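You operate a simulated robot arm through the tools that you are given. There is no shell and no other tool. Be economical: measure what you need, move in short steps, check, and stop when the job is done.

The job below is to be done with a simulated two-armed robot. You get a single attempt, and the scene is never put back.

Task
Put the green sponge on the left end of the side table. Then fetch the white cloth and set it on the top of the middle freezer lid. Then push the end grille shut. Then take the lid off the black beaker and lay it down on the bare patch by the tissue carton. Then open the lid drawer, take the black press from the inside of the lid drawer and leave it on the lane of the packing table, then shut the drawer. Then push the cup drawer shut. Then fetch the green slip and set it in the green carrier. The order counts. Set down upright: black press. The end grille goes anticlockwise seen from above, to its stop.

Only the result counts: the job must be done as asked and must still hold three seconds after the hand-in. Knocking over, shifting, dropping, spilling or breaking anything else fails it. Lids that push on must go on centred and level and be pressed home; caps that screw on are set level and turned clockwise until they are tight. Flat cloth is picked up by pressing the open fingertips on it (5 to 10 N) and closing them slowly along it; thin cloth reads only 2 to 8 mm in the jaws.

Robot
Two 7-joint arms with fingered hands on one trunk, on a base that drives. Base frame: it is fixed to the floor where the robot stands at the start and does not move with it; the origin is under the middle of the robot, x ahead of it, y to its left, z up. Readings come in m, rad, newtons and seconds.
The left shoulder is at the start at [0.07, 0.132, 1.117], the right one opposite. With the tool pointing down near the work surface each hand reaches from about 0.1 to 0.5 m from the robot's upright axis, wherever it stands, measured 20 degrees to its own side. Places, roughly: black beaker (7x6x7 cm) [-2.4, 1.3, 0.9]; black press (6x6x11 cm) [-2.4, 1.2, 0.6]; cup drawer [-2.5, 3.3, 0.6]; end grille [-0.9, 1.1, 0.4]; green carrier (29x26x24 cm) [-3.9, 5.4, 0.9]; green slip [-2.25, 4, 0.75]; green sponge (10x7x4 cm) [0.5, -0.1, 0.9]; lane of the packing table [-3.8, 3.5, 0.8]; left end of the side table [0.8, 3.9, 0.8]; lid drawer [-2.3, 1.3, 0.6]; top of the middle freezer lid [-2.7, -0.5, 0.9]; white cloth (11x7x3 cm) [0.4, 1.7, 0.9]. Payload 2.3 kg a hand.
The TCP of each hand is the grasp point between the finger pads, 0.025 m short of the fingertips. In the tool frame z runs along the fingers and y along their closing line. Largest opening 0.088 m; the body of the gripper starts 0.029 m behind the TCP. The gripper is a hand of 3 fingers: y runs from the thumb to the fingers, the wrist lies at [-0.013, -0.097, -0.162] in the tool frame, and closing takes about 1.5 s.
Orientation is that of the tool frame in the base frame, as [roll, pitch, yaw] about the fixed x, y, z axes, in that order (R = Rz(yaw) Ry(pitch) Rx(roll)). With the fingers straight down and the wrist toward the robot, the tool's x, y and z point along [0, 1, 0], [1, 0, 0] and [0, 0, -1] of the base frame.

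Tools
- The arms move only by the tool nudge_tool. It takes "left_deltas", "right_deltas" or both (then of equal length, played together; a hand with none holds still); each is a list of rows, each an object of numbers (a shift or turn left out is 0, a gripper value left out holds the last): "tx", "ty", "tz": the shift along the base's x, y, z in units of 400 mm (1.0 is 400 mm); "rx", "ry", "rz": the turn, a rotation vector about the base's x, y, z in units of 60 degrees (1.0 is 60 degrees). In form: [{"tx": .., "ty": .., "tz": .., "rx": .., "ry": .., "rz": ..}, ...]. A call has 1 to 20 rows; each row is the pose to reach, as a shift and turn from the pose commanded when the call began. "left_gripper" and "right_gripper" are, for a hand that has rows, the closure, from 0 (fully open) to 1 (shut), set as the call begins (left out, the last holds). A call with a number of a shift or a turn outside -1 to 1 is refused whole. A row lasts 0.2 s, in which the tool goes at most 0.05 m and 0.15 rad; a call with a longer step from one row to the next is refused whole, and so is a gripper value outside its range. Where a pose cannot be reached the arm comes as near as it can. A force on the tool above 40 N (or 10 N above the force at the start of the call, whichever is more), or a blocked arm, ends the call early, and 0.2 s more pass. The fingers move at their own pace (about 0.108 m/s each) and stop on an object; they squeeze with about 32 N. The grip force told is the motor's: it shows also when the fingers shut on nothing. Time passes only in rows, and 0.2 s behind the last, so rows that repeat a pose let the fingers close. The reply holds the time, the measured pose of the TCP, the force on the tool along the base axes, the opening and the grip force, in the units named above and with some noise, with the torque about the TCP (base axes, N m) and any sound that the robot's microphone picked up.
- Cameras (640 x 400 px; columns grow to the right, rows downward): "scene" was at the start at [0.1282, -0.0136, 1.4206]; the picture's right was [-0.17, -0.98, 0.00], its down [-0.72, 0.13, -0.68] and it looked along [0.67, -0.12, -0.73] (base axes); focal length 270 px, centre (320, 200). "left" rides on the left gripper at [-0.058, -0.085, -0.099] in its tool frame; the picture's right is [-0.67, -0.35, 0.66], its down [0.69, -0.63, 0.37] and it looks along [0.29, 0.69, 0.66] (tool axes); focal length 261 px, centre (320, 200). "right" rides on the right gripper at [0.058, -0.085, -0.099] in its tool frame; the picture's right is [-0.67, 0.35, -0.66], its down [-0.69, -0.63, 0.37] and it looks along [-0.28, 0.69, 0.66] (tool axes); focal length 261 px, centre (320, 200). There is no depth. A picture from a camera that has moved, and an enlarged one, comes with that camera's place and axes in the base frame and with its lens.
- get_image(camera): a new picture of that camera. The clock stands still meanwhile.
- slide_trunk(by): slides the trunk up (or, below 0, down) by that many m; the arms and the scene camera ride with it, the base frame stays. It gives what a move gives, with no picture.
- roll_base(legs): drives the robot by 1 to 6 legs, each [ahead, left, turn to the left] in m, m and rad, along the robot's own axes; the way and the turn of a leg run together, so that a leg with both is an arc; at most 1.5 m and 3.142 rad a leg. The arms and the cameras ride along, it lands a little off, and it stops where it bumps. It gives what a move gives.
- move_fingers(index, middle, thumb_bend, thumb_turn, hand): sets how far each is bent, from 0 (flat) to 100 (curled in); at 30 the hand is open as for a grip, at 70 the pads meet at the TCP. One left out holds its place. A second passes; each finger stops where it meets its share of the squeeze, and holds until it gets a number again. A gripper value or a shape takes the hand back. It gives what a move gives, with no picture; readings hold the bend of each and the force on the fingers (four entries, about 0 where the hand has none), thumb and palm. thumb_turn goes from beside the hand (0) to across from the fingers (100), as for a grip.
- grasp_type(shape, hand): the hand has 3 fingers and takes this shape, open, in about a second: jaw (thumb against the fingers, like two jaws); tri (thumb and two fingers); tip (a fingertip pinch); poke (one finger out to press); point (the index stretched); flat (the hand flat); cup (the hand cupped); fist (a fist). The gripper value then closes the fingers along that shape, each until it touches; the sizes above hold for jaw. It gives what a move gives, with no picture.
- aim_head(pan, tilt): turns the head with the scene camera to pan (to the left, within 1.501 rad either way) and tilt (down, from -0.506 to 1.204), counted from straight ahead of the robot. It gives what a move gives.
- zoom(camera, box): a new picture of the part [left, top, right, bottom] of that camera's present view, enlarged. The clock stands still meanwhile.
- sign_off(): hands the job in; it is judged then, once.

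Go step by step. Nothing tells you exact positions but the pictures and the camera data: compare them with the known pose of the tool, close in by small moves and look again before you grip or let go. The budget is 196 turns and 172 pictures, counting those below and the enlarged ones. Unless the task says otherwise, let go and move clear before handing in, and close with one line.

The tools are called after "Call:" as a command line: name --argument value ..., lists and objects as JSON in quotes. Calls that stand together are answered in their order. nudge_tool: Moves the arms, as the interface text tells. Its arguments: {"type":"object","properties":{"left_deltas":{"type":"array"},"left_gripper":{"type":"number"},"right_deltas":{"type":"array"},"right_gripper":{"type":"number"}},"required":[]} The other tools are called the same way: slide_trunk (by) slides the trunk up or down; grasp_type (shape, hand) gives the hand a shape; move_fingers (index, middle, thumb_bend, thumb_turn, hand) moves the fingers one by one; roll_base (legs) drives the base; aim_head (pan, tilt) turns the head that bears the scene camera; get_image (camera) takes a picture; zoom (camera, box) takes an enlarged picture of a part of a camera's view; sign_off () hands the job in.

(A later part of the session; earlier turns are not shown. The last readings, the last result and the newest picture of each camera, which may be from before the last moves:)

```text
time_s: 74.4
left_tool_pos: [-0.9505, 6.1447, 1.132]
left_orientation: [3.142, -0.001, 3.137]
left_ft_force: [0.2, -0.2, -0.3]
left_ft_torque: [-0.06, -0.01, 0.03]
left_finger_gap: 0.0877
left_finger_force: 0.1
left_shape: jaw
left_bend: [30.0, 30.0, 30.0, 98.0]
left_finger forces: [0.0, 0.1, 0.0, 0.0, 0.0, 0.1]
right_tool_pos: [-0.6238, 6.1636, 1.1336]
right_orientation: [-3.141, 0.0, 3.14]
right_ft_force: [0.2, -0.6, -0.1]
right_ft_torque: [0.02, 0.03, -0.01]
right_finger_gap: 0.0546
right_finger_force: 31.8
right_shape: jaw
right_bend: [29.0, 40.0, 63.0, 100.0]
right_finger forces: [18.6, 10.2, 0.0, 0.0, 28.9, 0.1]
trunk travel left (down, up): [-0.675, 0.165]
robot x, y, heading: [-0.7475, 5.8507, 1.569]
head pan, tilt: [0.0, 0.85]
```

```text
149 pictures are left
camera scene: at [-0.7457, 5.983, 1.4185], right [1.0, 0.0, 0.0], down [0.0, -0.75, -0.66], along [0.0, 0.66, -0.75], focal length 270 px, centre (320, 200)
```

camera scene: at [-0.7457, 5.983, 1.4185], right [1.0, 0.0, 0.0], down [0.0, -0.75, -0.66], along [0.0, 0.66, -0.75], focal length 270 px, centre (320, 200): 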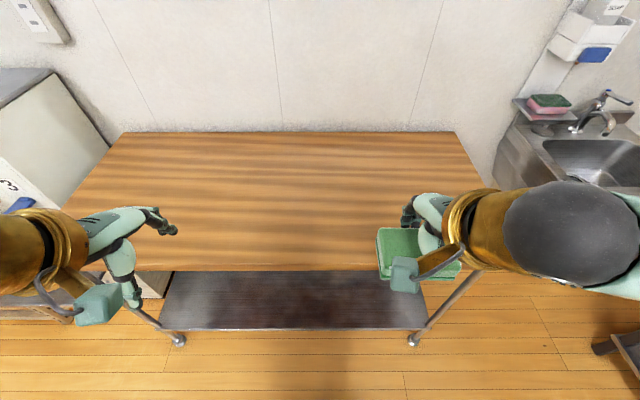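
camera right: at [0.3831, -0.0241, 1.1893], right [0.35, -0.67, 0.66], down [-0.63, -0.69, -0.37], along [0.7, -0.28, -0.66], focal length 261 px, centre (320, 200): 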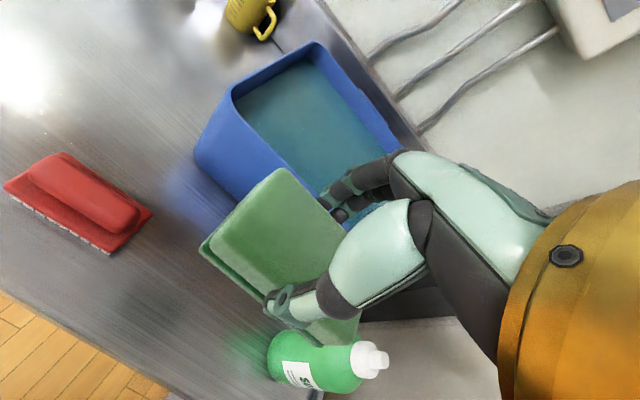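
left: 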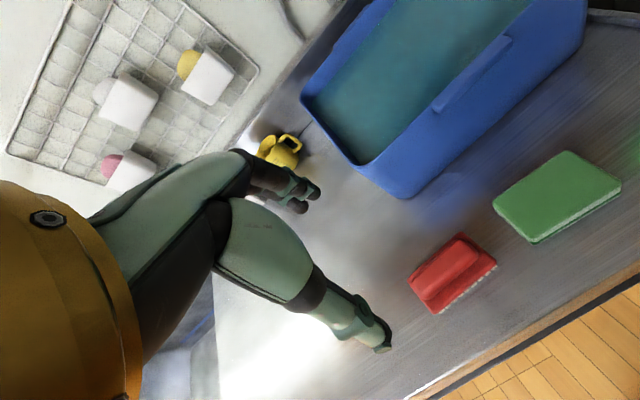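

I'll creep 5 cm closer and bring the sponge over the table on the robot's centre line.

Call:
roll_base --legs '[[0.06, 0, 0]]'

Call:
nudge_tool --right_deltas '[{"tx": -0.08, "ty": 0.08}, {"tx": -0.16, "ty": 0.16}, {"tx": -0.24, "ty": 0.24}, {"tx": -0.3, "ty": 0.3}, {"tx": -0.3, "ty": 0.3, "tz": -0.12}, {"tx": -0.3, "ty": 0.3, "tz": -0.24}, {"tx": -0.3, "ty": 0.3, "tz": -0.36}, {"tx": -0.3, "ty": 0.3, "tz": -0.48}, {"tx": -0.3, "ty": 0.3, "tz": -0.52}]'

Call:
get_image --camera "scene"

Call:
get_image --camera "left"

```text
time_s: 75.4
left_tool_pos: [-0.9508, 6.1994, 1.1336]
left_orientation: [3.137, -0.001, 3.139]
left_ft_force: [0.1, -0.6, 0.4]
left_ft_torque: [0.0, -0.02, 0.0]
left_finger_gap: 0.0879
left_finger_force: 0.1
left_shape: jaw
left_bend: [30.0, 30.0, 30.0, 98.0]
left_finger forces: [0.1, 0.1, 0.0, 0.1, 0.0, 0.0]
right_tool_pos: [-0.6241, 6.2197, 1.1337]
right_orientation: [3.135, -0.001, 3.14]
right_ft_force: [-1.0, 0.6, -0.2]
right_ft_torque: [0.0, -0.01, -0.04]
right_finger_gap: 0.055
right_finger_force: 31.9
right_shape: jaw
right_bend: [29.0, 40.0, 63.0, 100.0]
right_finger forces: [18.6, 10.1, 0.1, 0.0, 28.9, 0.0]
trunk travel left (down, up): [-0.675, 0.165]
robot x, y, heading: [-0.7465, 5.9156, 1.568]
head pan, tilt: [0.0, 0.85]
```

```text
time_s: 77.4
left_tool_pos: [-0.9508, 6.2038, 1.1315]
left_orientation: [3.141, 0.001, 3.141]
left_ft_force: [0.4, 0.3, 0.1]
left_ft_torque: [-0.01, 0.01, 0.0]
left_finger_gap: 0.0876
left_finger_force: 0.1
left_shape: jaw
left_bend: [30.0, 30.0, 30.0, 98.0]
left_finger forces: [0.0, 0.1, 0.0, 0.0, 0.0, 0.0]
right_tool_pos: [-0.7425, 6.3459, 0.928]
right_orientation: [-3.141, -0.027, 3.118]
right_ft_force: [-0.3, 0.1, -0.3]
right_ft_torque: [-0.03, 0.04, -0.01]
right_finger_gap: 0.055
right_finger_force: 31.9
right_shape: jaw
right_bend: [29.0, 40.0, 63.0, 100.0]
right_finger forces: [18.7, 10.1, 0.0, 0.0, 28.8, 0.0]
trunk travel left (down, up): [-0.675, 0.165]
robot x, y, heading: [-0.7467, 5.9165, 1.569]
head pan, tilt: [0.0, 0.85]
```

```text
148 pictures are left
camera scene: at [-0.7468, 6.0426, 1.4184], right [1.0, 0.0, 0.0], down [0.0, -0.75, -0.66], along [0.0, 0.66, -0.75], focal length 270 px, centre (320, 200)
```

scene: 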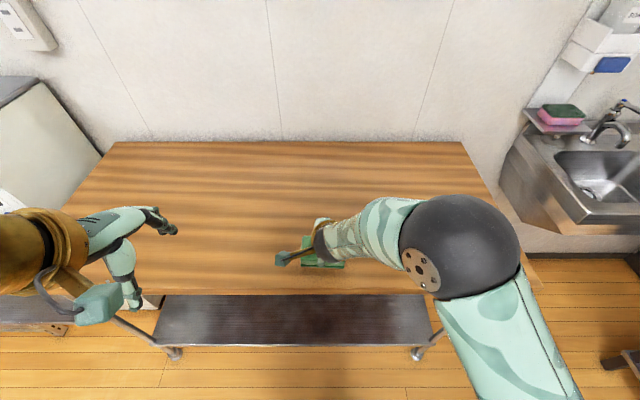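

```text
147 pictures are left
camera left: at [-0.8939, 6.1192, 1.2312], right [0.67, -0.35, -0.65], down [-0.69, -0.63, -0.37], along [-0.28, 0.7, -0.66], focal length 261 px, centre (320, 200)
```

left: 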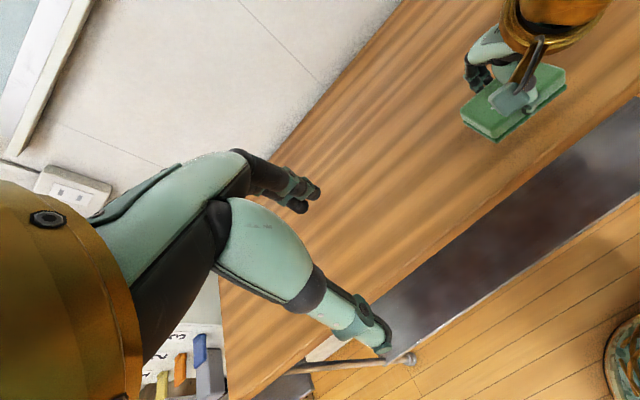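

The table is likely near z 0.80, and the sponge sits just inside the edge. I'll push 2 cm farther in and lower slowly until contact.

Call:
nudge_tool --right_deltas '[{"ty": 0.05}, {"ty": 0.05, "tz": -0.05}, {"ty": 0.05, "tz": -0.08}, {"ty": 0.05, "tz": -0.11}, {"ty": 0.05, "tz": -0.14}, {"ty": 0.05, "tz": -0.17}, {"ty": 0.05, "tz": -0.2}]'

Call:
get_image --camera "left"

```text
time_s: 78.4
left_tool_pos: [-0.9519, 6.1966, 1.1341]
left_orientation: [3.136, -0.001, 3.141]
left_ft_force: [0.9, 0.4, -0.5]
left_ft_torque: [-0.02, 0.01, 0.0]
left_finger_gap: 0.0878
left_finger_force: 0.1
left_shape: jaw
left_bend: [30.0, 30.0, 30.0, 98.0]
left_finger forces: [0.0, 0.0, 0.0, 0.0, 0.1, 0.0]
right_tool_pos: [-0.744, 6.3637, 0.8901]
right_orientation: [3.116, 0.001, 3.138]
right_ft_force: [-1.4, -6.3, 30.3]
right_ft_torque: [-0.28, -0.01, -0.01]
right_finger_gap: 0.0534
right_finger_force: 31.8
right_shape: jaw
right_bend: [28.0, 39.0, 64.0, 100.0]
right_finger forces: [18.2, 10.3, 0.0, 0.0, 34.8, 0.0]
trunk travel left (down, up): [-0.675, 0.165]
robot x, y, heading: [-0.7468, 5.9153, 1.572]
head pan, tilt: [0.0, 0.85]
stopped in row 5 (right hand): the force on the tool passed its limit at 45 N (the readings are from after the stop); the commanded pose is now the measured one
```

```text
146 pictures are left
camera left: at [-0.8933, 6.1117, 1.233], right [0.67, -0.35, -0.66], down [-0.69, -0.63, -0.37], along [-0.28, 0.7, -0.66], focal length 261 px, centre (320, 200)
```

left: 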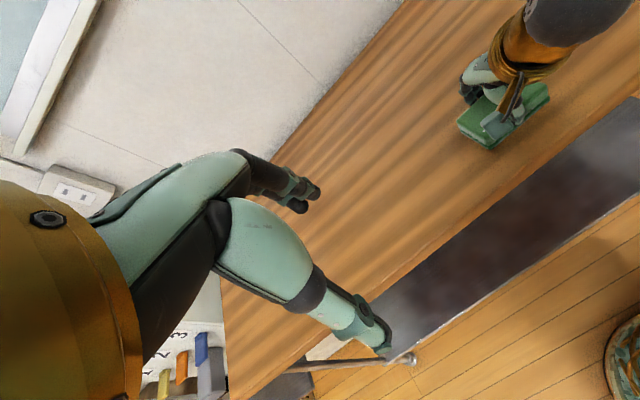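

The sponge is down on the table. I'll open, lift, and clear the right hand away.

Call:
nudge_tool --right_deltas '[{"tz": 0.01}, {"tz": 0.01}, {"tz": 0.01}, {"tz": 0.01}, {"tz": 0.01}]' --right_gripper 0

Call:
nudge_tool --right_deltas '[{"tz": 0.1}, {"tz": 0.22}, {"tz": 0.34}, {"tz": 0.46}, {"tz": 0.56}, {"tx": 0.1, "ty": -0.07, "tz": 0.56}, {"tx": 0.2, "ty": -0.14, "tz": 0.56}, {"tx": 0.3, "ty": -0.2, "tz": 0.56}, {"tx": 0.4, "ty": -0.25, "tz": 0.56}]'

Call:
zoom --camera "scene" --box '[220, 190, 420, 315]'

```text
time_s: 79.6
left_tool_pos: [-0.951, 6.2028, 1.1324]
left_orientation: [3.141, 0.0, 3.14]
left_ft_force: [-0.2, -0.6, 0.2]
left_ft_torque: [0.01, 0.01, 0.0]
left_finger_gap: 0.0873
left_finger_force: 0.1
left_shape: jaw
left_bend: [30.0, 30.0, 30.0, 98.0]
left_finger forces: [0.1, 0.0, 0.1, 0.1, 0.0, 0.1]
right_tool_pos: [-0.7427, 6.3676, 0.8889]
right_orientation: [3.127, 0.001, 3.138]
right_ft_force: [-0.3, 0.2, 0.2]
right_ft_torque: [0.01, 0.01, -0.04]
right_finger_gap: 0.0873
right_finger_force: 0.0
right_shape: jaw
right_bend: [30.0, 30.0, 30.0, 98.0]
right_finger forces: [0.1, 0.0, 0.1, 0.0, 0.0, 0.0]
trunk travel left (down, up): [-0.675, 0.165]
robot x, y, heading: [-0.7484, 5.9145, 1.568]
head pan, tilt: [0.0, 0.85]
```

```text
time_s: 81.6
left_tool_pos: [-0.9481, 6.2032, 1.1329]
left_orientation: [3.139, -0.001, 3.141]
left_ft_force: [0.6, 0.1, -0.6]
left_ft_torque: [-0.03, 0.01, 0.01]
left_finger_gap: 0.0877
left_finger_force: 0.0
left_shape: jaw
left_bend: [30.0, 30.0, 30.0, 98.0]
left_finger forces: [0.0, 0.1, 0.0, 0.0, 0.0, 0.0]
right_tool_pos: [-0.5785, 6.267, 1.1108]
right_orientation: [3.123, 0.002, 3.139]
right_ft_force: [0.7, 0.8, -0.5]
right_ft_torque: [-0.05, 0.05, 0.04]
right_finger_gap: 0.0877
right_finger_force: 0.0
right_shape: jaw
right_bend: [30.0, 30.0, 30.0, 98.0]
right_finger forces: [0.0, 0.0, 0.1, 0.1, 0.0, 0.0]
trunk travel left (down, up): [-0.675, 0.165]
robot x, y, heading: [-0.7469, 5.9137, 1.57]
head pan, tilt: [0.0, 0.85]
```

```text
3.20 times, centred on (320, 252) of scene
camera zoom: at [-0.743, 6.0415, 1.4185], right [1.0, 0.0, 0.0], down [0.0, -0.75, -0.66], along [0.0, 0.66, -0.75], focal length 863 px, centre (320, 32)
```

zoom: 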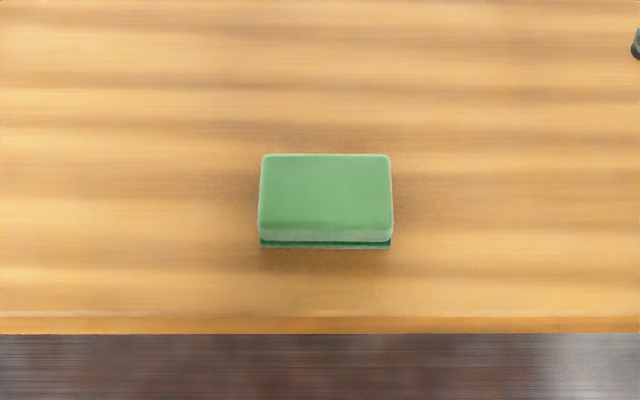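

Sponge centre is at about (-0.741, 6.360). I'll bring the left hand above and down onto it.

Call:
nudge_tool --left_deltas '[{"tx": 0.087, "ty": 0.065}, {"tx": 0.174, "ty": 0.13}, {"tx": 0.261, "ty": 0.196}, {"tx": 0.348, "ty": 0.262}, {"tx": 0.435, "ty": 0.328}, {"tx": 0.5225, "ty": 0.3925}, {"tx": 0.5225, "ty": 0.3925, "tz": -0.12}, {"tx": 0.5225, "ty": 0.3925, "tz": -0.24}, {"tx": 0.5225, "ty": 0.3925, "tz": -0.36}, {"tx": 0.5225, "ty": 0.3925, "tz": -0.46}]'

Call:
get_image --camera "left"

Call:
zoom --camera "scene" --box '[220, 190, 420, 315]'

```text
time_s: 83.8
left_tool_pos: [-0.7398, 6.3604, 0.9484]
left_orientation: [3.14, 0.0, 3.139]
left_ft_force: [-0.3, -0.3, 0.8]
left_ft_torque: [0.03, 0.0, 0.0]
left_finger_gap: 0.0875
left_finger_force: 0.1
left_shape: jaw
left_bend: [30.0, 30.0, 30.0, 98.0]
left_finger forces: [0.0, 0.0, 0.0, 0.0, 0.0, 0.0]
right_tool_pos: [-0.5807, 6.2668, 1.1103]
right_orientation: [3.129, 0.001, 3.139]
right_ft_force: [0.1, 0.8, -0.9]
right_ft_torque: [-0.02, -0.01, 0.0]
right_finger_gap: 0.0876
right_finger_force: 0.2
right_shape: jaw
right_bend: [30.0, 30.0, 30.0, 98.0]
right_finger forces: [0.0, 0.0, 0.0, 0.1, 0.0, 0.0]
trunk travel left (down, up): [-0.675, 0.165]
robot x, y, heading: [-0.7443, 5.9148, 1.567]
head pan, tilt: [0.0, 0.85]
```

```text
144 pictures are left
camera left: at [-0.6827, 6.2759, 1.0475], right [0.67, -0.35, -0.65], down [-0.69, -0.63, -0.37], along [-0.28, 0.69, -0.66], focal length 261 px, centre (320, 200)
```

left: 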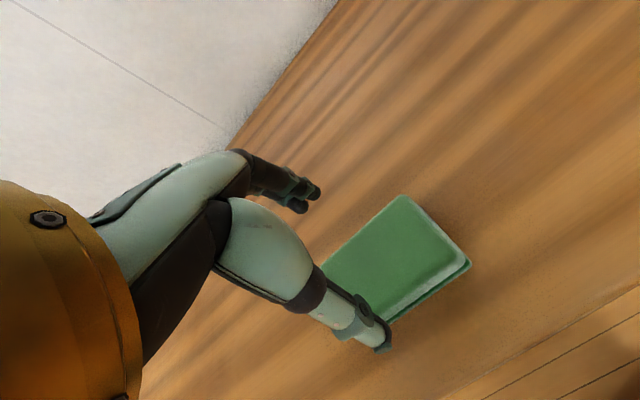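

```text
3.20 times, centred on (320, 252) of scene
camera zoom: at [-0.7456, 6.0432, 1.4184], right [1.0, 0.0, 0.0], down [0.0, -0.75, -0.66], along [0.0, 0.66, -0.75], focal length 863 px, centre (320, 32)
```

zoom: 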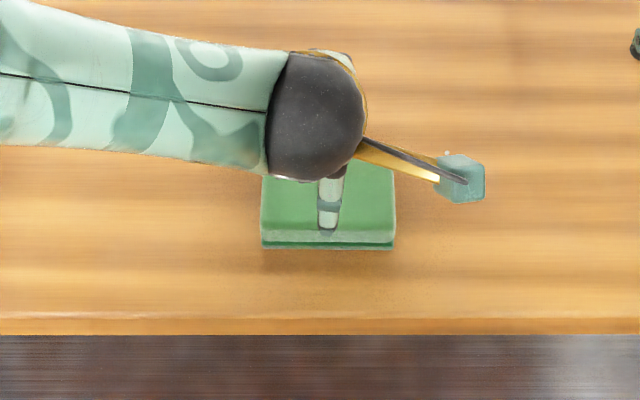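

Aligned. I'll descend, close, and lift.

Call:
nudge_tool --left_deltas '[{"tz": -0.07}, {"tz": -0.12}, {"tz": -0.142}]'

Call:
nudge_tool --left_deltas '[{}, {}, {}, {}, {}, {}, {}]' --left_gripper 1

Call:
nudge_tool --left_deltas '[{"tz": 0.1}, {"tz": 0.22}, {"tz": 0.34}, {"tz": 0.46}, {"tz": 0.56}, {"tz": 0.56, "ty": -0.1}, {"tz": 0.56, "ty": -0.2}, {"tz": 0.56, "ty": -0.3}, {"tz": 0.56, "ty": -0.4}]'

Call:
get_image --camera "left"

```text
time_s: 84.6
left_tool_pos: [-0.7413, 6.3594, 0.8914]
left_orientation: [-3.141, -0.001, 3.14]
left_ft_force: [0.7, 1.3, 0.9]
left_ft_torque: [0.01, 0.04, 0.0]
left_finger_gap: 0.0878
left_finger_force: 0.2
left_shape: jaw
left_bend: [30.0, 30.0, 30.0, 98.0]
left_finger forces: [0.0, 0.1, 0.0, 0.1, 0.1, 0.0]
right_tool_pos: [-0.5818, 6.2666, 1.1108]
right_orientation: [3.126, 0.002, 3.14]
right_ft_force: [-0.7, 0.8, -0.2]
right_ft_torque: [-0.03, -0.01, -0.01]
right_finger_gap: 0.0877
right_finger_force: 0.0
right_shape: jaw
right_bend: [30.0, 30.0, 30.0, 98.0]
right_finger forces: [0.0, 0.0, 0.0, 0.0, 0.1, 0.0]
trunk travel left (down, up): [-0.675, 0.165]
robot x, y, heading: [-0.7449, 5.9096, 1.566]
head pan, tilt: [0.0, 0.85]
```

```text
time_s: 86.2
left_tool_pos: [-0.7407, 6.3602, 0.8918]
left_orientation: [-3.14, -0.001, 3.14]
left_ft_force: [0.5, 0.0, -0.9]
left_ft_torque: [-0.01, 0.02, 0.0]
left_finger_gap: 0.0558
left_finger_force: 32.0
left_shape: jaw
left_bend: [29.0, 40.0, 61.0, 100.0]
left_finger forces: [18.8, 10.3, 0.0, 0.1, 29.0, 0.0]
right_tool_pos: [-0.5794, 6.2679, 1.1105]
right_orientation: [3.128, 0.003, 3.139]
right_ft_force: [0.2, -1.0, -0.2]
right_ft_torque: [0.04, 0.02, -0.01]
right_finger_gap: 0.0875
right_finger_force: 0.1
right_shape: jaw
right_bend: [30.0, 30.0, 30.0, 98.0]
right_finger forces: [0.0, 0.0, 0.1, 0.0, 0.0, 0.0]
trunk travel left (down, up): [-0.675, 0.165]
robot x, y, heading: [-0.7439, 5.913, 1.57]
head pan, tilt: [0.0, 0.85]
```

```text
time_s: 88.2
left_tool_pos: [-0.7447, 6.1988, 1.1172]
left_orientation: [3.14, 0.0, 3.139]
left_ft_force: [-0.4, -1.1, 0.0]
left_ft_torque: [0.0, 0.01, 0.02]
left_finger_gap: 0.0555
left_finger_force: 31.1
left_shape: jaw
left_bend: [29.0, 40.0, 62.0, 100.0]
left_finger forces: [18.8, 10.2, 0.0, 0.1, 29.1, 0.0]
right_tool_pos: [-0.58, 6.2649, 1.1114]
right_orientation: [3.126, 0.001, 3.138]
right_ft_force: [0.8, 0.0, 0.0]
right_ft_torque: [0.03, 0.0, 0.01]
right_finger_gap: 0.0879
right_finger_force: 0.0
right_shape: jaw
right_bend: [30.0, 30.0, 30.0, 98.0]
right_finger forces: [0.1, 0.0, 0.1, 0.1, 0.0, 0.0]
trunk travel left (down, up): [-0.675, 0.165]
robot x, y, heading: [-0.748, 5.9132, 1.568]
head pan, tilt: [0.0, 0.85]
```

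```text
142 pictures are left
camera left: at [-0.6865, 6.1138, 1.216], right [0.67, -0.35, -0.66], down [-0.69, -0.63, -0.37], along [-0.28, 0.7, -0.66], focal length 261 px, centre (320, 200)
```

left: 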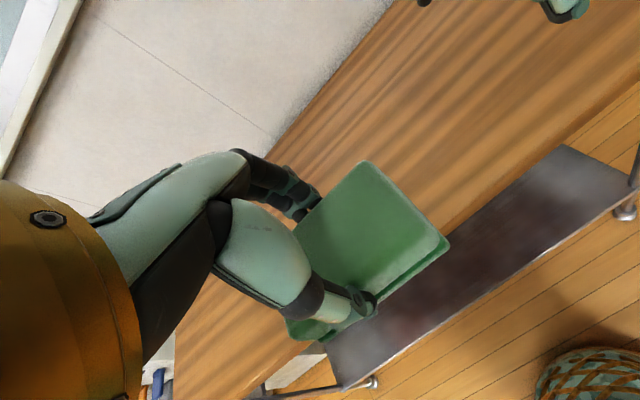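

The sponge is in the left hand. I'll tuck both arms, back off, turn toward the side table and approach diagonally.

Call:
nudge_tool --right_deltas '[{"ty": -0.1}, {"ty": -0.2}, {"ty": -0.3}, {"ty": -0.35, "tx": -0.05}, {"ty": -0.35, "tx": -0.05}]' --left_deltas '[{"tx": -0.08}, {"tx": -0.16}, {"tx": -0.24}, {"tx": -0.3}, {"tx": -0.3}]'

Call:
roll_base --legs '[[-0.3, 0, 0], [0, 0, -2.5], [1.1, 0, 0]]'

Call:
aim_head --pan 0.1 --tilt 0.55

Call:
get_image --camera "scene"

```text
time_s: 89.4
left_tool_pos: [-0.8613, 6.2004, 1.1176]
left_orientation: [-3.142, 0.0, 3.141]
left_ft_force: [0.5, 0.5, 0.0]
left_ft_torque: [0.01, 0.0, 0.0]
left_finger_gap: 0.0553
left_finger_force: 32.5
left_shape: jaw
left_bend: [29.0, 40.0, 62.0, 100.0]
left_finger forces: [18.9, 10.2, 0.0, 0.0, 28.9, 0.0]
right_tool_pos: [-0.6049, 6.1326, 1.1277]
right_orientation: [3.126, 0.002, 3.137]
right_ft_force: [0.3, -0.2, 0.0]
right_ft_torque: [0.0, 0.0, 0.03]
right_finger_gap: 0.0876
right_finger_force: 0.1
right_shape: jaw
right_bend: [30.0, 30.0, 30.0, 98.0]
right_finger forces: [0.0, 0.0, 0.0, 0.0, 0.1, 0.0]
right hand out of reach, approached as far as the arm can: row 3, 4, 5
trunk travel left (down, up): [-0.675, 0.165]
robot x, y, heading: [-0.7462, 5.9156, 1.57]
head pan, tilt: [0.0, 0.85]
```

```text
time_s: 102.7
left_tool_pos: [0.1459, 4.5384, 1.1176]
left_orientation: [3.141, 0.001, 0.604]
left_ft_force: [-0.9, 0.0, 0.1]
left_ft_torque: [0.0, -0.03, 0.02]
left_finger_gap: 0.0548
left_finger_force: 31.7
left_shape: jaw
left_bend: [29.0, 40.0, 62.0, 100.0]
left_finger forces: [18.8, 10.0, 0.1, 0.0, 28.9, 0.1]
right_tool_pos: [-0.1034, 4.4496, 1.1271]
right_orientation: [3.127, 0.001, 0.602]
right_ft_force: [0.7, -0.4, 0.0]
right_ft_torque: [0.0, 0.0, -0.01]
right_finger_gap: 0.0876
right_finger_force: 0.1
right_shape: jaw
right_bend: [30.0, 30.0, 30.0, 98.0]
right_finger forces: [0.1, 0.0, 0.0, 0.0, 0.0, 0.1]
trunk travel left (down, up): [-0.675, 0.165]
robot x, y, heading: [-0.1107, 4.7121, -0.969]
head pan, tilt: [0.0, 0.85]
```

```text
time_s: 103.5
left_tool_pos: [0.1458, 4.5384, 1.1168]
left_orientation: [3.141, 0.0, 0.605]
left_ft_force: [0.0, -0.1, 0.1]
left_ft_torque: [0.02, 0.01, -0.01]
left_finger_gap: 0.0553
left_finger_force: 32.4
left_shape: jaw
left_bend: [29.0, 40.0, 62.0, 100.0]
left_finger forces: [18.8, 10.0, 0.0, 0.1, 28.8, 0.1]
right_tool_pos: [-0.1042, 4.451, 1.1273]
right_orientation: [3.127, 0.003, 0.602]
right_ft_force: [-0.3, 0.3, -0.2]
right_ft_torque: [0.01, -0.01, 0.0]
right_finger_gap: 0.0875
right_finger_force: 0.0
right_shape: jaw
right_bend: [30.0, 30.0, 30.0, 98.0]
right_finger forces: [0.1, 0.0, 0.1, 0.0, 0.0, 0.0]
trunk travel left (down, up): [-0.675, 0.165]
robot x, y, heading: [-0.1144, 4.7082, -0.964]
head pan, tilt: [0.099, 0.55]
```

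```text
141 pictures are left
camera scene: at [-0.0273, 4.5985, 1.4437], right [-0.76, -0.65, 0.0], down [-0.34, 0.4, -0.85], along [0.55, -0.65, -0.52], focal length 270 px, centre (320, 200)
```

scene: 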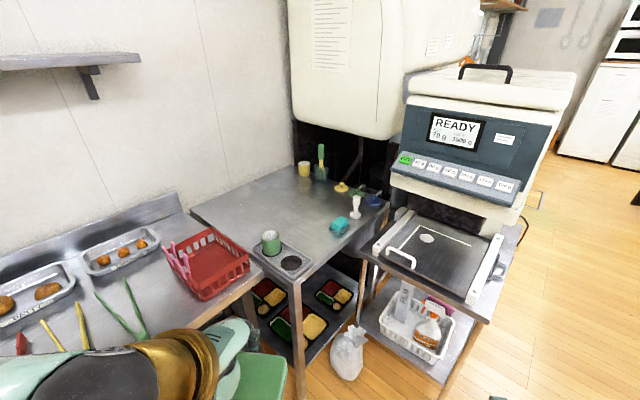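

The view is clear now: the table top is about z 0.82–0.85, its front edge is x about 0.38, and a plastic bag sits on the floor near (0.30, 3.99). I'll close in carefully and keep clear of the bag.

Call:
roll_base --legs '[[0.44, -0.06, -0.15]]'

Call:
aim_head --pan 0.6 --tilt 0.75

Call:
get_image --camera "scene"

Call:
get_image --camera "left"

```text
time_s: 106.2
left_tool_pos: [0.2888, 4.0963, 1.1177]
left_orientation: [3.14, 0.001, 0.458]
left_ft_force: [0.2, 0.5, 0.3]
left_ft_torque: [0.01, 0.0, 0.01]
left_finger_gap: 0.0546
left_finger_force: 32.2
left_shape: jaw
left_bend: [29.0, 40.0, 62.0, 100.0]
left_finger forces: [18.8, 10.0, 0.1, 0.0, 28.7, 0.1]
right_tool_pos: [0.0296, 4.0452, 1.1283]
right_orientation: [3.127, 0.001, 0.457]
right_ft_force: [0.3, -0.4, 0.4]
right_ft_torque: [0.01, -0.01, -0.01]
right_finger_gap: 0.0877
right_finger_force: 0.1
right_shape: jaw
right_bend: [30.0, 30.0, 30.0, 98.0]
right_finger forces: [0.0, 0.0, 0.1, 0.1, 0.0, 0.1]
trunk travel left (down, up): [-0.675, 0.165]
robot x, y, heading: [0.0573, 4.3016, -1.108]
head pan, tilt: [0.099, 0.55]
```

```text
time_s: 107.1
left_tool_pos: [0.2876, 4.0952, 1.117]
left_orientation: [-3.141, -0.002, 0.457]
left_ft_force: [-0.4, -0.7, -0.5]
left_ft_torque: [-0.02, 0.02, 0.02]
left_finger_gap: 0.0549
left_finger_force: 31.4
left_shape: jaw
left_bend: [29.0, 40.0, 62.0, 100.0]
left_finger forces: [18.8, 10.0, 0.0, 0.0, 28.8, 0.0]
right_tool_pos: [0.0281, 4.0455, 1.1275]
right_orientation: [3.128, 0.002, 0.454]
right_ft_force: [-0.3, -0.2, 0.5]
right_ft_torque: [-0.01, -0.02, 0.02]
right_finger_gap: 0.0876
right_finger_force: 0.2
right_shape: jaw
right_bend: [30.0, 30.0, 30.0, 98.0]
right_finger forces: [0.0, 0.1, 0.1, 0.0, 0.1, 0.1]
trunk travel left (down, up): [-0.675, 0.165]
robot x, y, heading: [0.0595, 4.3014, -1.109]
head pan, tilt: [0.6, 0.75]
```

```text
140 pictures are left
camera scene: at [0.1503, 4.2153, 1.4264], right [-0.49, -0.87, 0.0], down [-0.59, 0.33, -0.73], along [0.64, -0.36, -0.68], focal length 270 px, centre (320, 200)
```

scene: 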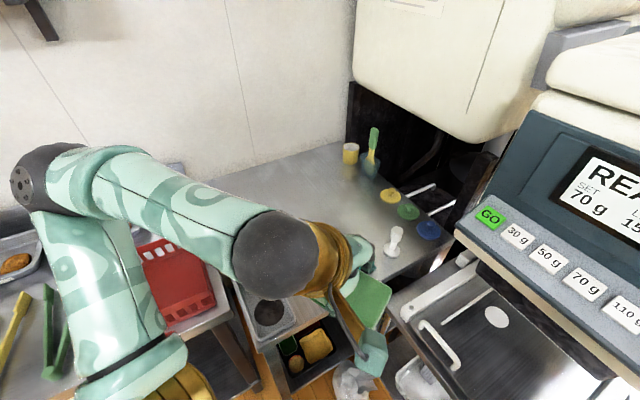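

```text
139 pictures are left
camera left: at [0.1982, 4.1463, 1.2167], right [-0.76, 0.02, -0.66], down [0.34, 0.87, -0.37], along [0.56, -0.5, -0.66], focal length 261 px, centre (320, 200)
```

left: 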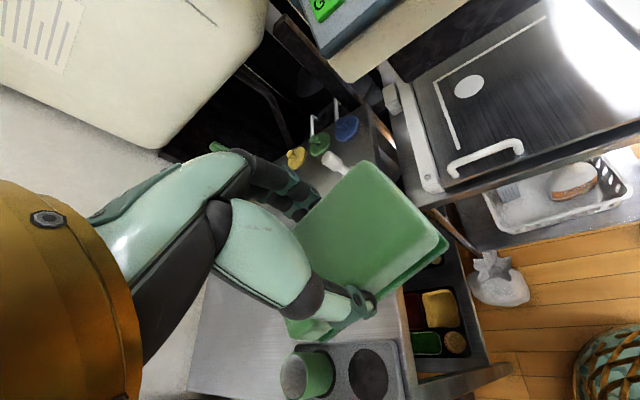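

The base radius looks to be about 0.2 m, so there is room for a small step closer. I'll move, then extend the left hand over the bare area.

Call:
roll_base --legs '[[0.09, 0.025, 0]]'

Call:
nudge_tool --left_deltas '[{"tx": 0.1, "rz": 0.08}, {"tx": 0.2, "rz": 0.16}, {"tx": 0.3, "rz": 0.24}, {"tx": 0.4, "ty": -0.02, "rz": 0.32}, {"tx": 0.5, "ty": -0.04, "rz": 0.4}, {"tx": 0.6, "ty": -0.06, "rz": 0.48}, {"tx": 0.68, "ty": -0.08, "rz": 0.48}]'

Call:
get_image --camera "scene"

Call:
get_image --camera "left"

```text
time_s: 108.2
left_tool_pos: [0.3468, 4.0299, 1.1181]
left_orientation: [3.139, 0.0, 0.46]
left_ft_force: [0.1, 0.1, -1.3]
left_ft_torque: [-0.02, -0.03, -0.05]
left_finger_gap: 0.055
left_finger_force: 31.7
left_shape: jaw
left_bend: [29.0, 40.0, 62.0, 100.0]
left_finger forces: [18.8, 10.0, 0.0, 0.0, 28.8, 0.0]
right_tool_pos: [0.0887, 3.9789, 1.1272]
right_orientation: [3.123, 0.002, 0.457]
right_ft_force: [0.1, 0.1, -0.6]
right_ft_torque: [0.02, -0.01, -0.01]
right_finger_gap: 0.0879
right_finger_force: 0.0
right_shape: jaw
right_bend: [30.0, 30.0, 30.0, 98.0]
right_finger forces: [0.0, 0.0, 0.0, 0.0, 0.0, 0.0]
trunk travel left (down, up): [-0.675, 0.165]
robot x, y, heading: [0.1188, 4.234, -1.11]
head pan, tilt: [0.6, 0.75]
```

```text
time_s: 109.8
left_tool_pos: [0.624, 3.9956, 1.117]
left_orientation: [-3.141, 0.0, 0.962]
left_ft_force: [-0.2, 0.0, 0.3]
left_ft_torque: [0.0, 0.01, 0.02]
left_finger_gap: 0.0549
left_finger_force: 32.1
left_shape: jaw
left_bend: [29.0, 40.0, 62.0, 100.0]
left_finger forces: [18.8, 10.0, 0.1, 0.0, 28.9, 0.1]
right_tool_pos: [0.0903, 3.9776, 1.1263]
right_orientation: [3.127, 0.003, 0.458]
right_ft_force: [-0.4, -0.6, -0.5]
right_ft_torque: [0.03, 0.02, 0.01]
right_finger_gap: 0.0876
right_finger_force: 0.1
right_shape: jaw
right_bend: [30.0, 30.0, 30.0, 98.0]
right_finger forces: [0.0, 0.0, 0.0, 0.0, 0.0, 0.0]
trunk travel left (down, up): [-0.675, 0.165]
robot x, y, heading: [0.117, 4.2321, -1.108]
head pan, tilt: [0.6, 0.75]
```

```text
138 pictures are left
camera scene: at [0.213, 4.1476, 1.4263], right [-0.49, -0.87, 0.0], down [-0.6, 0.33, -0.73], along [0.64, -0.36, -0.68], focal length 270 px, centre (320, 200)
```

scene: 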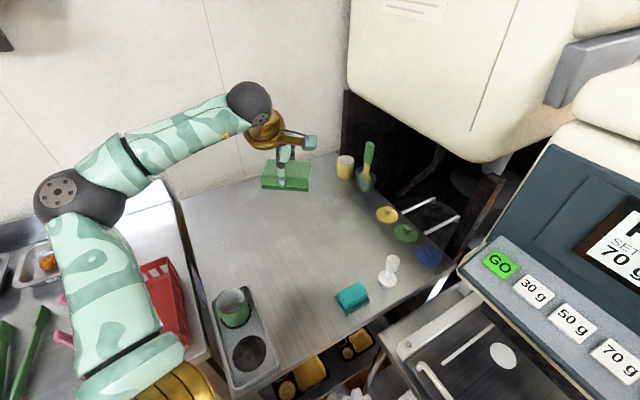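

```text
137 pictures are left
camera left: at [0.5202, 3.9966, 1.2158], right [-0.67, -0.35, -0.66], down [-0.12, 0.92, -0.37], along [0.73, -0.16, -0.66], focal length 261 px, centre (320, 200)
```

left: 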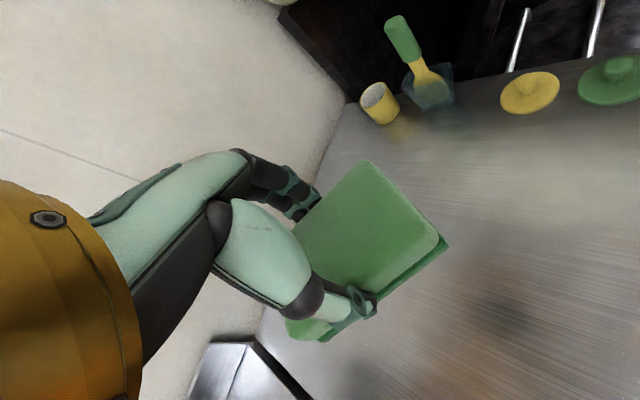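

The hand reaches well. I'll extend further toward (0.73, 3.95) and lower partway.

Call:
nudge_tool --left_deltas '[{"tx": 0.09, "ty": -0.04, "tz": -0.05}, {"tx": 0.18, "ty": -0.08, "tz": -0.1}, {"tx": 0.26, "ty": -0.11, "tz": -0.15}, {"tx": 0.26, "ty": -0.11, "tz": -0.25}, {"tx": 0.26, "ty": -0.11, "tz": -0.35}, {"tx": 0.26, "ty": -0.11, "tz": -0.42}]'

Call:
get_image --camera "scene"

```text
time_s: 111.2
left_tool_pos: [0.7249, 3.9511, 0.948]
left_orientation: [3.141, 0.002, 0.962]
left_ft_force: [-0.2, 0.6, -0.6]
left_ft_torque: [0.04, -0.01, -0.04]
left_finger_gap: 0.0554
left_finger_force: 31.8
left_shape: jaw
left_bend: [29.0, 40.0, 62.0, 100.0]
left_finger forces: [18.8, 9.9, 0.0, 0.0, 28.7, 0.0]
right_tool_pos: [0.0909, 3.9756, 1.1265]
right_orientation: [3.128, 0.004, 0.457]
right_ft_force: [0.9, -0.2, -0.9]
right_ft_torque: [-0.03, 0.02, -0.01]
right_finger_gap: 0.0874
right_finger_force: 0.1
right_shape: jaw
right_bend: [30.0, 30.0, 30.0, 98.0]
right_finger forces: [0.1, 0.0, 0.0, 0.0, 0.0, 0.1]
trunk travel left (down, up): [-0.675, 0.165]
robot x, y, heading: [0.1138, 4.2336, -1.116]
head pan, tilt: [0.6, 0.75]
```

```text
136 pictures are left
camera scene: at [0.2126, 4.1474, 1.4263], right [-0.49, -0.87, 0.0], down [-0.6, 0.33, -0.73], along [0.64, -0.36, -0.68], focal length 270 px, centre (320, 200)
```

scene: 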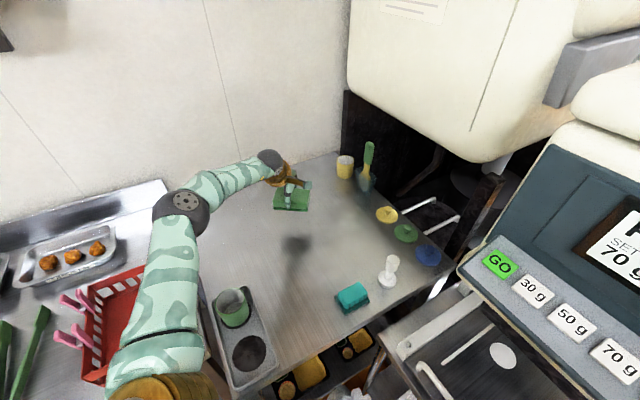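

Still in reach and clear of everything. I'll lower slowly until contact.

Call:
nudge_tool --left_deltas '[{"tz": -0.06}, {"tz": -0.09}, {"tz": -0.12}, {"tz": -0.14}, {"tz": -0.16}, {"tz": -0.18}, {"tz": -0.2}, {"tz": -0.22}, {"tz": -0.24}, {"tz": -0.26}, {"tz": -0.28}]'

Call:
zoom --camera "scene" --box '[200, 120, 400, 270]'

```text
time_s: 113.4
left_tool_pos: [0.725, 3.9528, 0.8582]
left_orientation: [3.113, 0.013, 0.966]
left_ft_force: [-3.0, 2.9, 25.8]
left_ft_torque: [0.15, 0.23, 0.04]
left_finger_gap: 0.0534
left_finger_force: 32.1
left_shape: jaw
left_bend: [28.0, 39.0, 64.0, 100.0]
left_finger forces: [19.2, 10.9, 0.0, 0.0, 34.5, 0.1]
right_tool_pos: [0.0841, 3.9803, 1.129]
right_orientation: [3.12, -0.002, 0.456]
right_ft_force: [0.1, 0.6, -0.1]
right_ft_torque: [-0.01, 0.02, -0.03]
right_finger_gap: 0.0879
right_finger_force: 0.0
right_shape: jaw
right_bend: [30.0, 30.0, 30.0, 98.0]
right_finger forces: [0.0, 0.0, 0.0, 0.0, 0.1, 0.1]
trunk travel left (down, up): [-0.675, 0.165]
robot x, y, heading: [0.1196, 4.2312, -1.111]
head pan, tilt: [0.6, 0.75]
stopped in row 11 (left hand): the force on the tool passed its limit at 43 N (the readings are from after the stop); the commanded pose is now the measured one
```

```text
2.67 times, centred on (300, 195) of scene
camera zoom: at [0.2036, 4.1531, 1.4275], right [-0.49, -0.87, 0.0], down [-0.59, 0.33, -0.74], along [0.64, -0.36, -0.68], focal length 720 px, centre (373, 213)
```

zoom: 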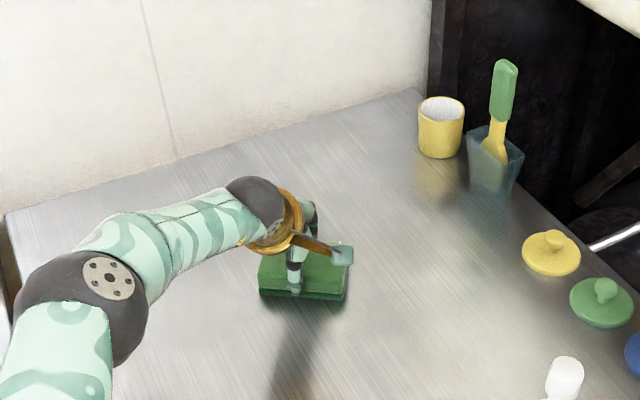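

The sponge rests on the table's left half. I'll release, rise and retract the way I came.

Call:
nudge_tool --left_deltas '[{"tz": 0.008}, {"tz": 0.008}, {"tz": 0.008}, {"tz": 0.008}, {"tz": 0.008}]' --left_gripper 0

Call:
nudge_tool --left_deltas '[{"tz": 0.1}, {"tz": 0.2}, {"tz": 0.32}, {"tz": 0.44}, {"tz": 0.56}, {"tz": 0.65}, {"tz": 0.7, "tx": -0.1, "ty": 0.04}, {"tz": 0.7, "tx": -0.2, "ty": 0.08}, {"tz": 0.7, "tx": -0.3, "ty": 0.1, "rz": -0.08}, {"tz": 0.7, "tx": -0.4, "ty": 0.12, "rz": -0.16}, {"tz": 0.7, "tx": -0.5, "ty": 0.14, "rz": -0.24}, {"tz": 0.7, "tx": -0.6, "ty": 0.16, "rz": -0.32}, {"tz": 0.7, "tx": -0.7, "ty": 0.18, "rz": -0.4}, {"tz": 0.7, "tx": -0.8, "ty": 0.18, "rz": -0.48}, {"tz": 0.7, "tx": -0.9, "ty": 0.18, "rz": -0.48}]'

Call:
get_image --camera "scene"

```text
time_s: 114.6
left_tool_pos: [0.7279, 3.9503, 0.8543]
left_orientation: [3.128, 0.008, 0.962]
left_ft_force: [0.0, 0.4, 0.0]
left_ft_torque: [0.01, -0.03, 0.01]
left_finger_gap: 0.0876
left_finger_force: 0.0
left_shape: jaw
left_bend: [30.0, 30.0, 30.0, 98.0]
left_finger forces: [0.0, 0.0, 0.0, 0.1, 0.0, 0.0]
right_tool_pos: [0.09, 3.9764, 1.1271]
right_orientation: [3.127, 0.003, 0.456]
right_ft_force: [1.0, 0.6, 0.7]
right_ft_torque: [0.01, 0.0, -0.03]
right_finger_gap: 0.0878
right_finger_force: 0.0
right_shape: jaw
right_bend: [30.0, 30.0, 30.0, 98.0]
right_finger forces: [0.0, 0.0, 0.1, 0.0, 0.0, 0.1]
trunk travel left (down, up): [-0.675, 0.165]
robot x, y, heading: [0.1215, 4.2318, -1.114]
head pan, tilt: [0.6, 0.75]
```

```text
time_s: 117.8
left_tool_pos: [0.3645, 4.0233, 1.1322]
left_orientation: [3.127, 0.008, 0.461]
left_ft_force: [-0.6, 0.2, 0.8]
left_ft_torque: [-0.02, -0.05, 0.0]
left_finger_gap: 0.0877
left_finger_force: 0.0
left_shape: jaw
left_bend: [30.0, 30.0, 30.0, 98.0]
left_finger forces: [0.0, 0.0, 0.0, 0.0, 0.1, 0.0]
right_tool_pos: [0.0881, 3.9762, 1.1274]
right_orientation: [3.127, -0.001, 0.457]
right_ft_force: [0.1, 0.1, 0.9]
right_ft_torque: [0.01, 0.04, 0.0]
right_finger_gap: 0.0877
right_finger_force: 0.0
right_shape: jaw
right_bend: [30.0, 30.0, 30.0, 98.0]
right_finger forces: [0.0, 0.0, 0.1, 0.1, 0.1, 0.0]
trunk travel left (down, up): [-0.675, 0.165]
robot x, y, heading: [0.1146, 4.2325, -1.114]
head pan, tilt: [0.6, 0.75]
```

```text
134 pictures are left
camera scene: at [0.2099, 4.1475, 1.4265], right [-0.49, -0.87, 0.0], down [-0.59, 0.33, -0.73], along [0.64, -0.36, -0.68], focal length 270 px, centre (320, 200)
```

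scene: 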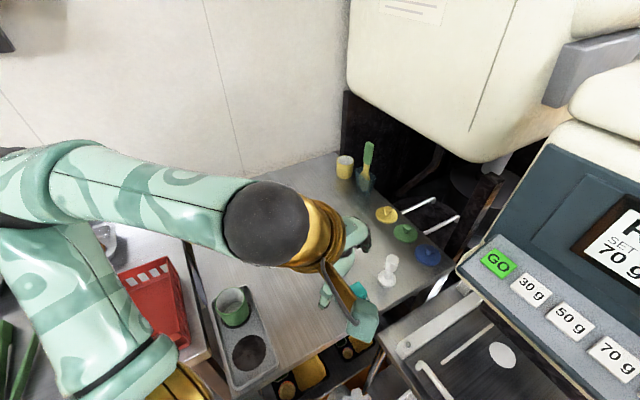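

The left hand is free and the table items look undisturbed. I'll back out and drive down the corridor toward the cloth.

Call:
roll_base --legs '[[-0.45, 0, 0], [0, 0, -1.25], [0.65, 0, 0], [0, 0, 0.79]]'

Call:
aim_head --pan 0.1 --tilt 0.45

Call:
get_image --camera "scene"

```text
time_s: 128.9
left_tool_pos: [-0.3859, 3.869, 1.1323]
left_orientation: [3.128, 0.008, 0.039]
left_ft_force: [-0.2, -0.9, -0.2]
left_ft_torque: [-0.02, 0.0, 0.01]
left_finger_gap: 0.0875
left_finger_force: 0.1
left_shape: jaw
left_bend: [30.0, 30.0, 30.0, 98.0]
left_finger forces: [0.1, 0.0, 0.1, 0.1, 0.1, 0.1]
right_tool_pos: [-0.6572, 3.9388, 1.1279]
right_orientation: [3.127, 0.002, 0.037]
right_ft_force: [0.2, 0.2, 0.0]
right_ft_torque: [-0.02, 0.01, 0.01]
right_finger_gap: 0.0877
right_finger_force: 0.0
right_shape: jaw
right_bend: [30.0, 30.0, 30.0, 98.0]
right_finger forces: [0.1, 0.0, 0.1, 0.0, 0.1, 0.1]
trunk travel left (down, up): [-0.675, 0.165]
robot x, y, heading: [-0.5255, 4.1605, -1.535]
head pan, tilt: [0.6, 0.75]
```

```text
time_s: 129.8
left_tool_pos: [-0.3852, 3.869, 1.1323]
left_orientation: [3.128, 0.008, 0.038]
left_ft_force: [0.6, 0.1, 0.1]
left_ft_torque: [0.0, 0.0, 0.04]
left_finger_gap: 0.0878
left_finger_force: 0.2
left_shape: jaw
left_bend: [30.0, 30.0, 30.0, 98.0]
left_finger forces: [0.1, 0.0, 0.0, 0.0, 0.1, 0.0]
right_tool_pos: [-0.6586, 3.9398, 1.1275]
right_orientation: [3.13, 0.001, 0.038]
right_ft_force: [0.5, 0.0, -0.5]
right_ft_torque: [0.0, 0.01, 0.0]
right_finger_gap: 0.0876
right_finger_force: 0.1
right_shape: jaw
right_bend: [30.0, 30.0, 30.0, 98.0]
right_finger forces: [0.0, 0.0, 0.0, 0.0, 0.0, 0.0]
trunk travel left (down, up): [-0.675, 0.165]
robot x, y, heading: [-0.5299, 4.1637, -1.529]
head pan, tilt: [0.099, 0.45]
```

```text
133 pictures are left
camera scene: at [-0.5127, 4.021, 1.4528], right [-0.99, -0.14, 0.0], down [-0.06, 0.43, -0.9], along [0.12, -0.89, -0.44], focal length 270 px, centre (320, 200)
```

scene: 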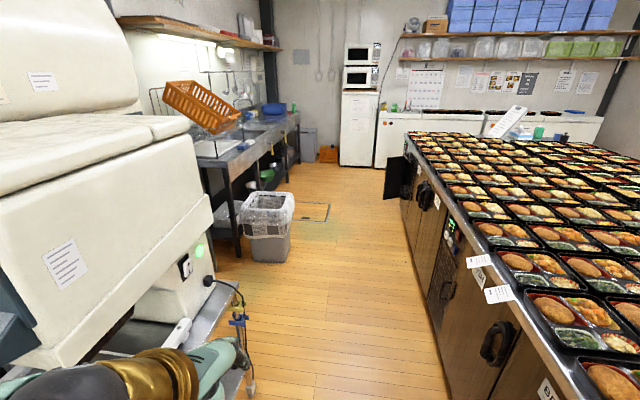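

I'll drive down the corridor to y about 1.68 and turn to face the sink counter.

Call:
roll_base --legs '[[1.25, 0, -0.04], [1.23, 0, 0], [0, 0, 1.57]]'

Call:
aim_head --pan 0.0 --tilt 0.6

Call:
get_image --camera "scene"

```text
time_s: 145.7
left_tool_pos: [-0.1742, 1.8404, 1.132]
left_orientation: [3.126, 0.006, 1.618]
left_ft_force: [0.2, 0.2, 0.2]
left_ft_torque: [0.04, -0.03, 0.01]
left_finger_gap: 0.0876
left_finger_force: 0.1
left_shape: jaw
left_bend: [30.0, 30.0, 30.0, 98.0]
left_finger forces: [0.0, 0.0, 0.0, 0.1, 0.1, 0.1]
right_tool_pos: [-0.2415, 1.5694, 1.1269]
right_orientation: [3.128, 0.002, 1.613]
right_ft_force: [0.6, -0.1, -0.2]
right_ft_torque: [-0.03, -0.01, 0.02]
right_finger_gap: 0.0877
right_finger_force: 0.0
right_shape: jaw
right_bend: [30.0, 30.0, 30.0, 98.0]
right_finger forces: [0.0, 0.1, 0.0, 0.0, 0.0, 0.0]
trunk travel left (down, up): [-0.675, 0.165]
robot x, y, heading: [-0.4657, 1.697, 0.048]
head pan, tilt: [0.099, 0.45]
```

```text
time_s: 146.4
left_tool_pos: [-0.1736, 1.8408, 1.1317]
left_orientation: [3.129, 0.01, 1.618]
left_ft_force: [0.1, 0.1, -0.2]
left_ft_torque: [-0.01, -0.01, 0.0]
left_finger_gap: 0.0877
left_finger_force: 0.1
left_shape: jaw
left_bend: [30.0, 30.0, 30.0, 98.0]
left_finger forces: [0.0, 0.0, 0.1, 0.0, 0.0, 0.0]
right_tool_pos: [-0.2426, 1.5689, 1.1276]
right_orientation: [3.128, 0.001, 1.614]
right_ft_force: [-0.8, 0.7, -0.2]
right_ft_torque: [0.0, 0.01, 0.01]
right_finger_gap: 0.0878
right_finger_force: 0.1
right_shape: jaw
right_bend: [30.0, 30.0, 30.0, 98.0]
right_finger forces: [0.1, 0.0, 0.1, 0.0, 0.0, 0.0]
trunk travel left (down, up): [-0.675, 0.165]
robot x, y, heading: [-0.4663, 1.6977, 0.048]
head pan, tilt: [0.0, 0.6]
```

```text
132 pictures are left
camera scene: at [-0.3281, 1.7049, 1.4393], right [0.04, -1.0, 0.0], down [-0.56, -0.03, -0.83], along [0.82, 0.04, -0.56], focal length 270 px, centre (320, 200)
```

scene: 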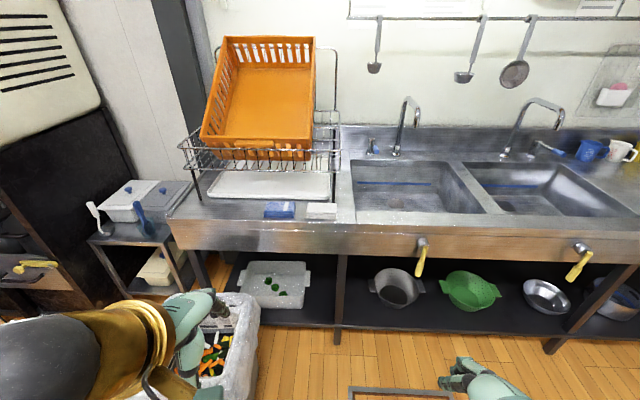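

The white cloth lies folded at the counter's front edge around (0.41, 1.74), next to a blue one. I'll drive up to it, staying clear of the bin.

Call:
roll_base --legs '[[0.44, -0.02, -0.048]]'

Call:
aim_head --pan 0.0 --tilt 0.85

Call:
get_image --camera "scene"

Call:
get_image --camera "right"

```text
time_s: 149.1
left_tool_pos: [0.2767, 1.8203, 1.1324]
left_orientation: [3.126, 0.009, 1.577]
left_ft_force: [-0.5, 0.2, 0.4]
left_ft_torque: [0.01, 0.01, 0.01]
left_finger_gap: 0.0877
left_finger_force: 0.1
left_shape: jaw
left_bend: [30.0, 30.0, 30.0, 98.0]
left_finger forces: [0.0, 0.0, 0.0, 0.0, 0.0, 0.0]
right_tool_pos: [0.1982, 1.5514, 1.1279]
right_orientation: [3.126, 0.002, 1.574]
right_ft_force: [-0.3, -0.5, 0.4]
right_ft_torque: [0.0, -0.02, 0.0]
right_finger_gap: 0.0875
right_finger_force: 0.1
right_shape: jaw
right_bend: [30.0, 30.0, 30.0, 98.0]
right_finger forces: [0.0, 0.0, 0.0, 0.1, 0.0, 0.0]
trunk travel left (down, up): [-0.675, 0.165]
robot x, y, heading: [-0.0206, 1.689, 0.009]
head pan, tilt: [0.0, 0.6]
```

```text
time_s: 149.9
left_tool_pos: [0.2778, 1.821, 1.1327]
left_orientation: [3.127, 0.008, 1.577]
left_ft_force: [-0.2, 0.3, -0.7]
left_ft_torque: [0.0, 0.0, -0.03]
left_finger_gap: 0.0879
left_finger_force: 0.2
left_shape: jaw
left_bend: [30.0, 30.0, 30.0, 98.0]
left_finger forces: [0.0, 0.0, 0.0, 0.1, 0.0, 0.1]
right_tool_pos: [0.2009, 1.5524, 1.1275]
right_orientation: [3.127, 0.002, 1.573]
right_ft_force: [-1.1, -0.6, 0.4]
right_ft_torque: [0.0, 0.0, -0.02]
right_finger_gap: 0.0876
right_finger_force: 0.1
right_shape: jaw
right_bend: [30.0, 30.0, 30.0, 98.0]
right_finger forces: [0.0, 0.0, 0.0, 0.0, 0.1, 0.0]
trunk travel left (down, up): [-0.675, 0.165]
robot x, y, heading: [-0.0185, 1.6909, 0.005]
head pan, tilt: [0.0, 0.85]
```

```text
131 pictures are left
camera scene: at [0.1081, 1.6904, 1.4184], right [0.01, -1.0, 0.0], down [-0.75, 0.0, -0.66], along [0.66, 0.0, -0.75], focal length 270 px, centre (320, 200)
```

scene: 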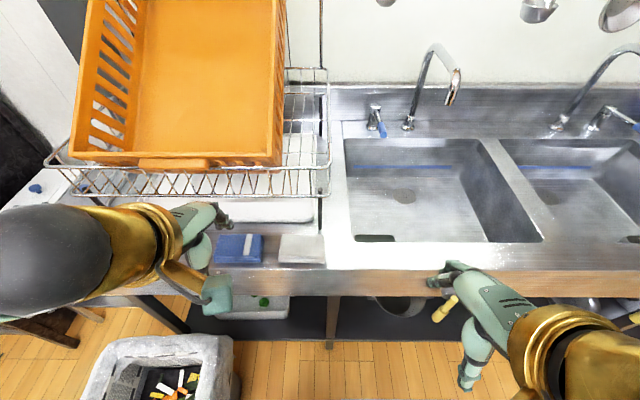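

```text
130 pictures are left
camera right: at [0.1112, 1.6096, 1.2249], right [0.34, -0.67, 0.66], down [-0.62, -0.69, -0.37], along [0.7, -0.28, -0.65], focal length 261 px, centre (320, 200)
```

right: 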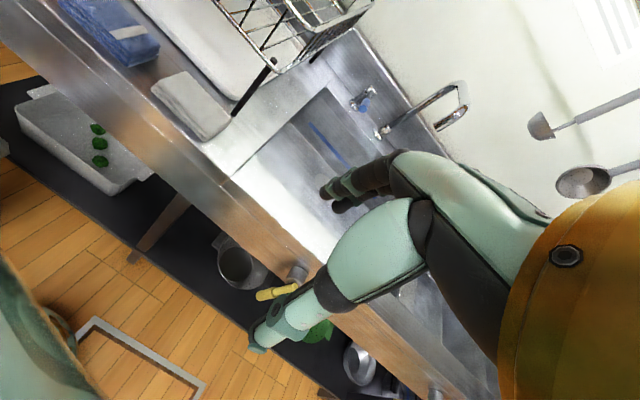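

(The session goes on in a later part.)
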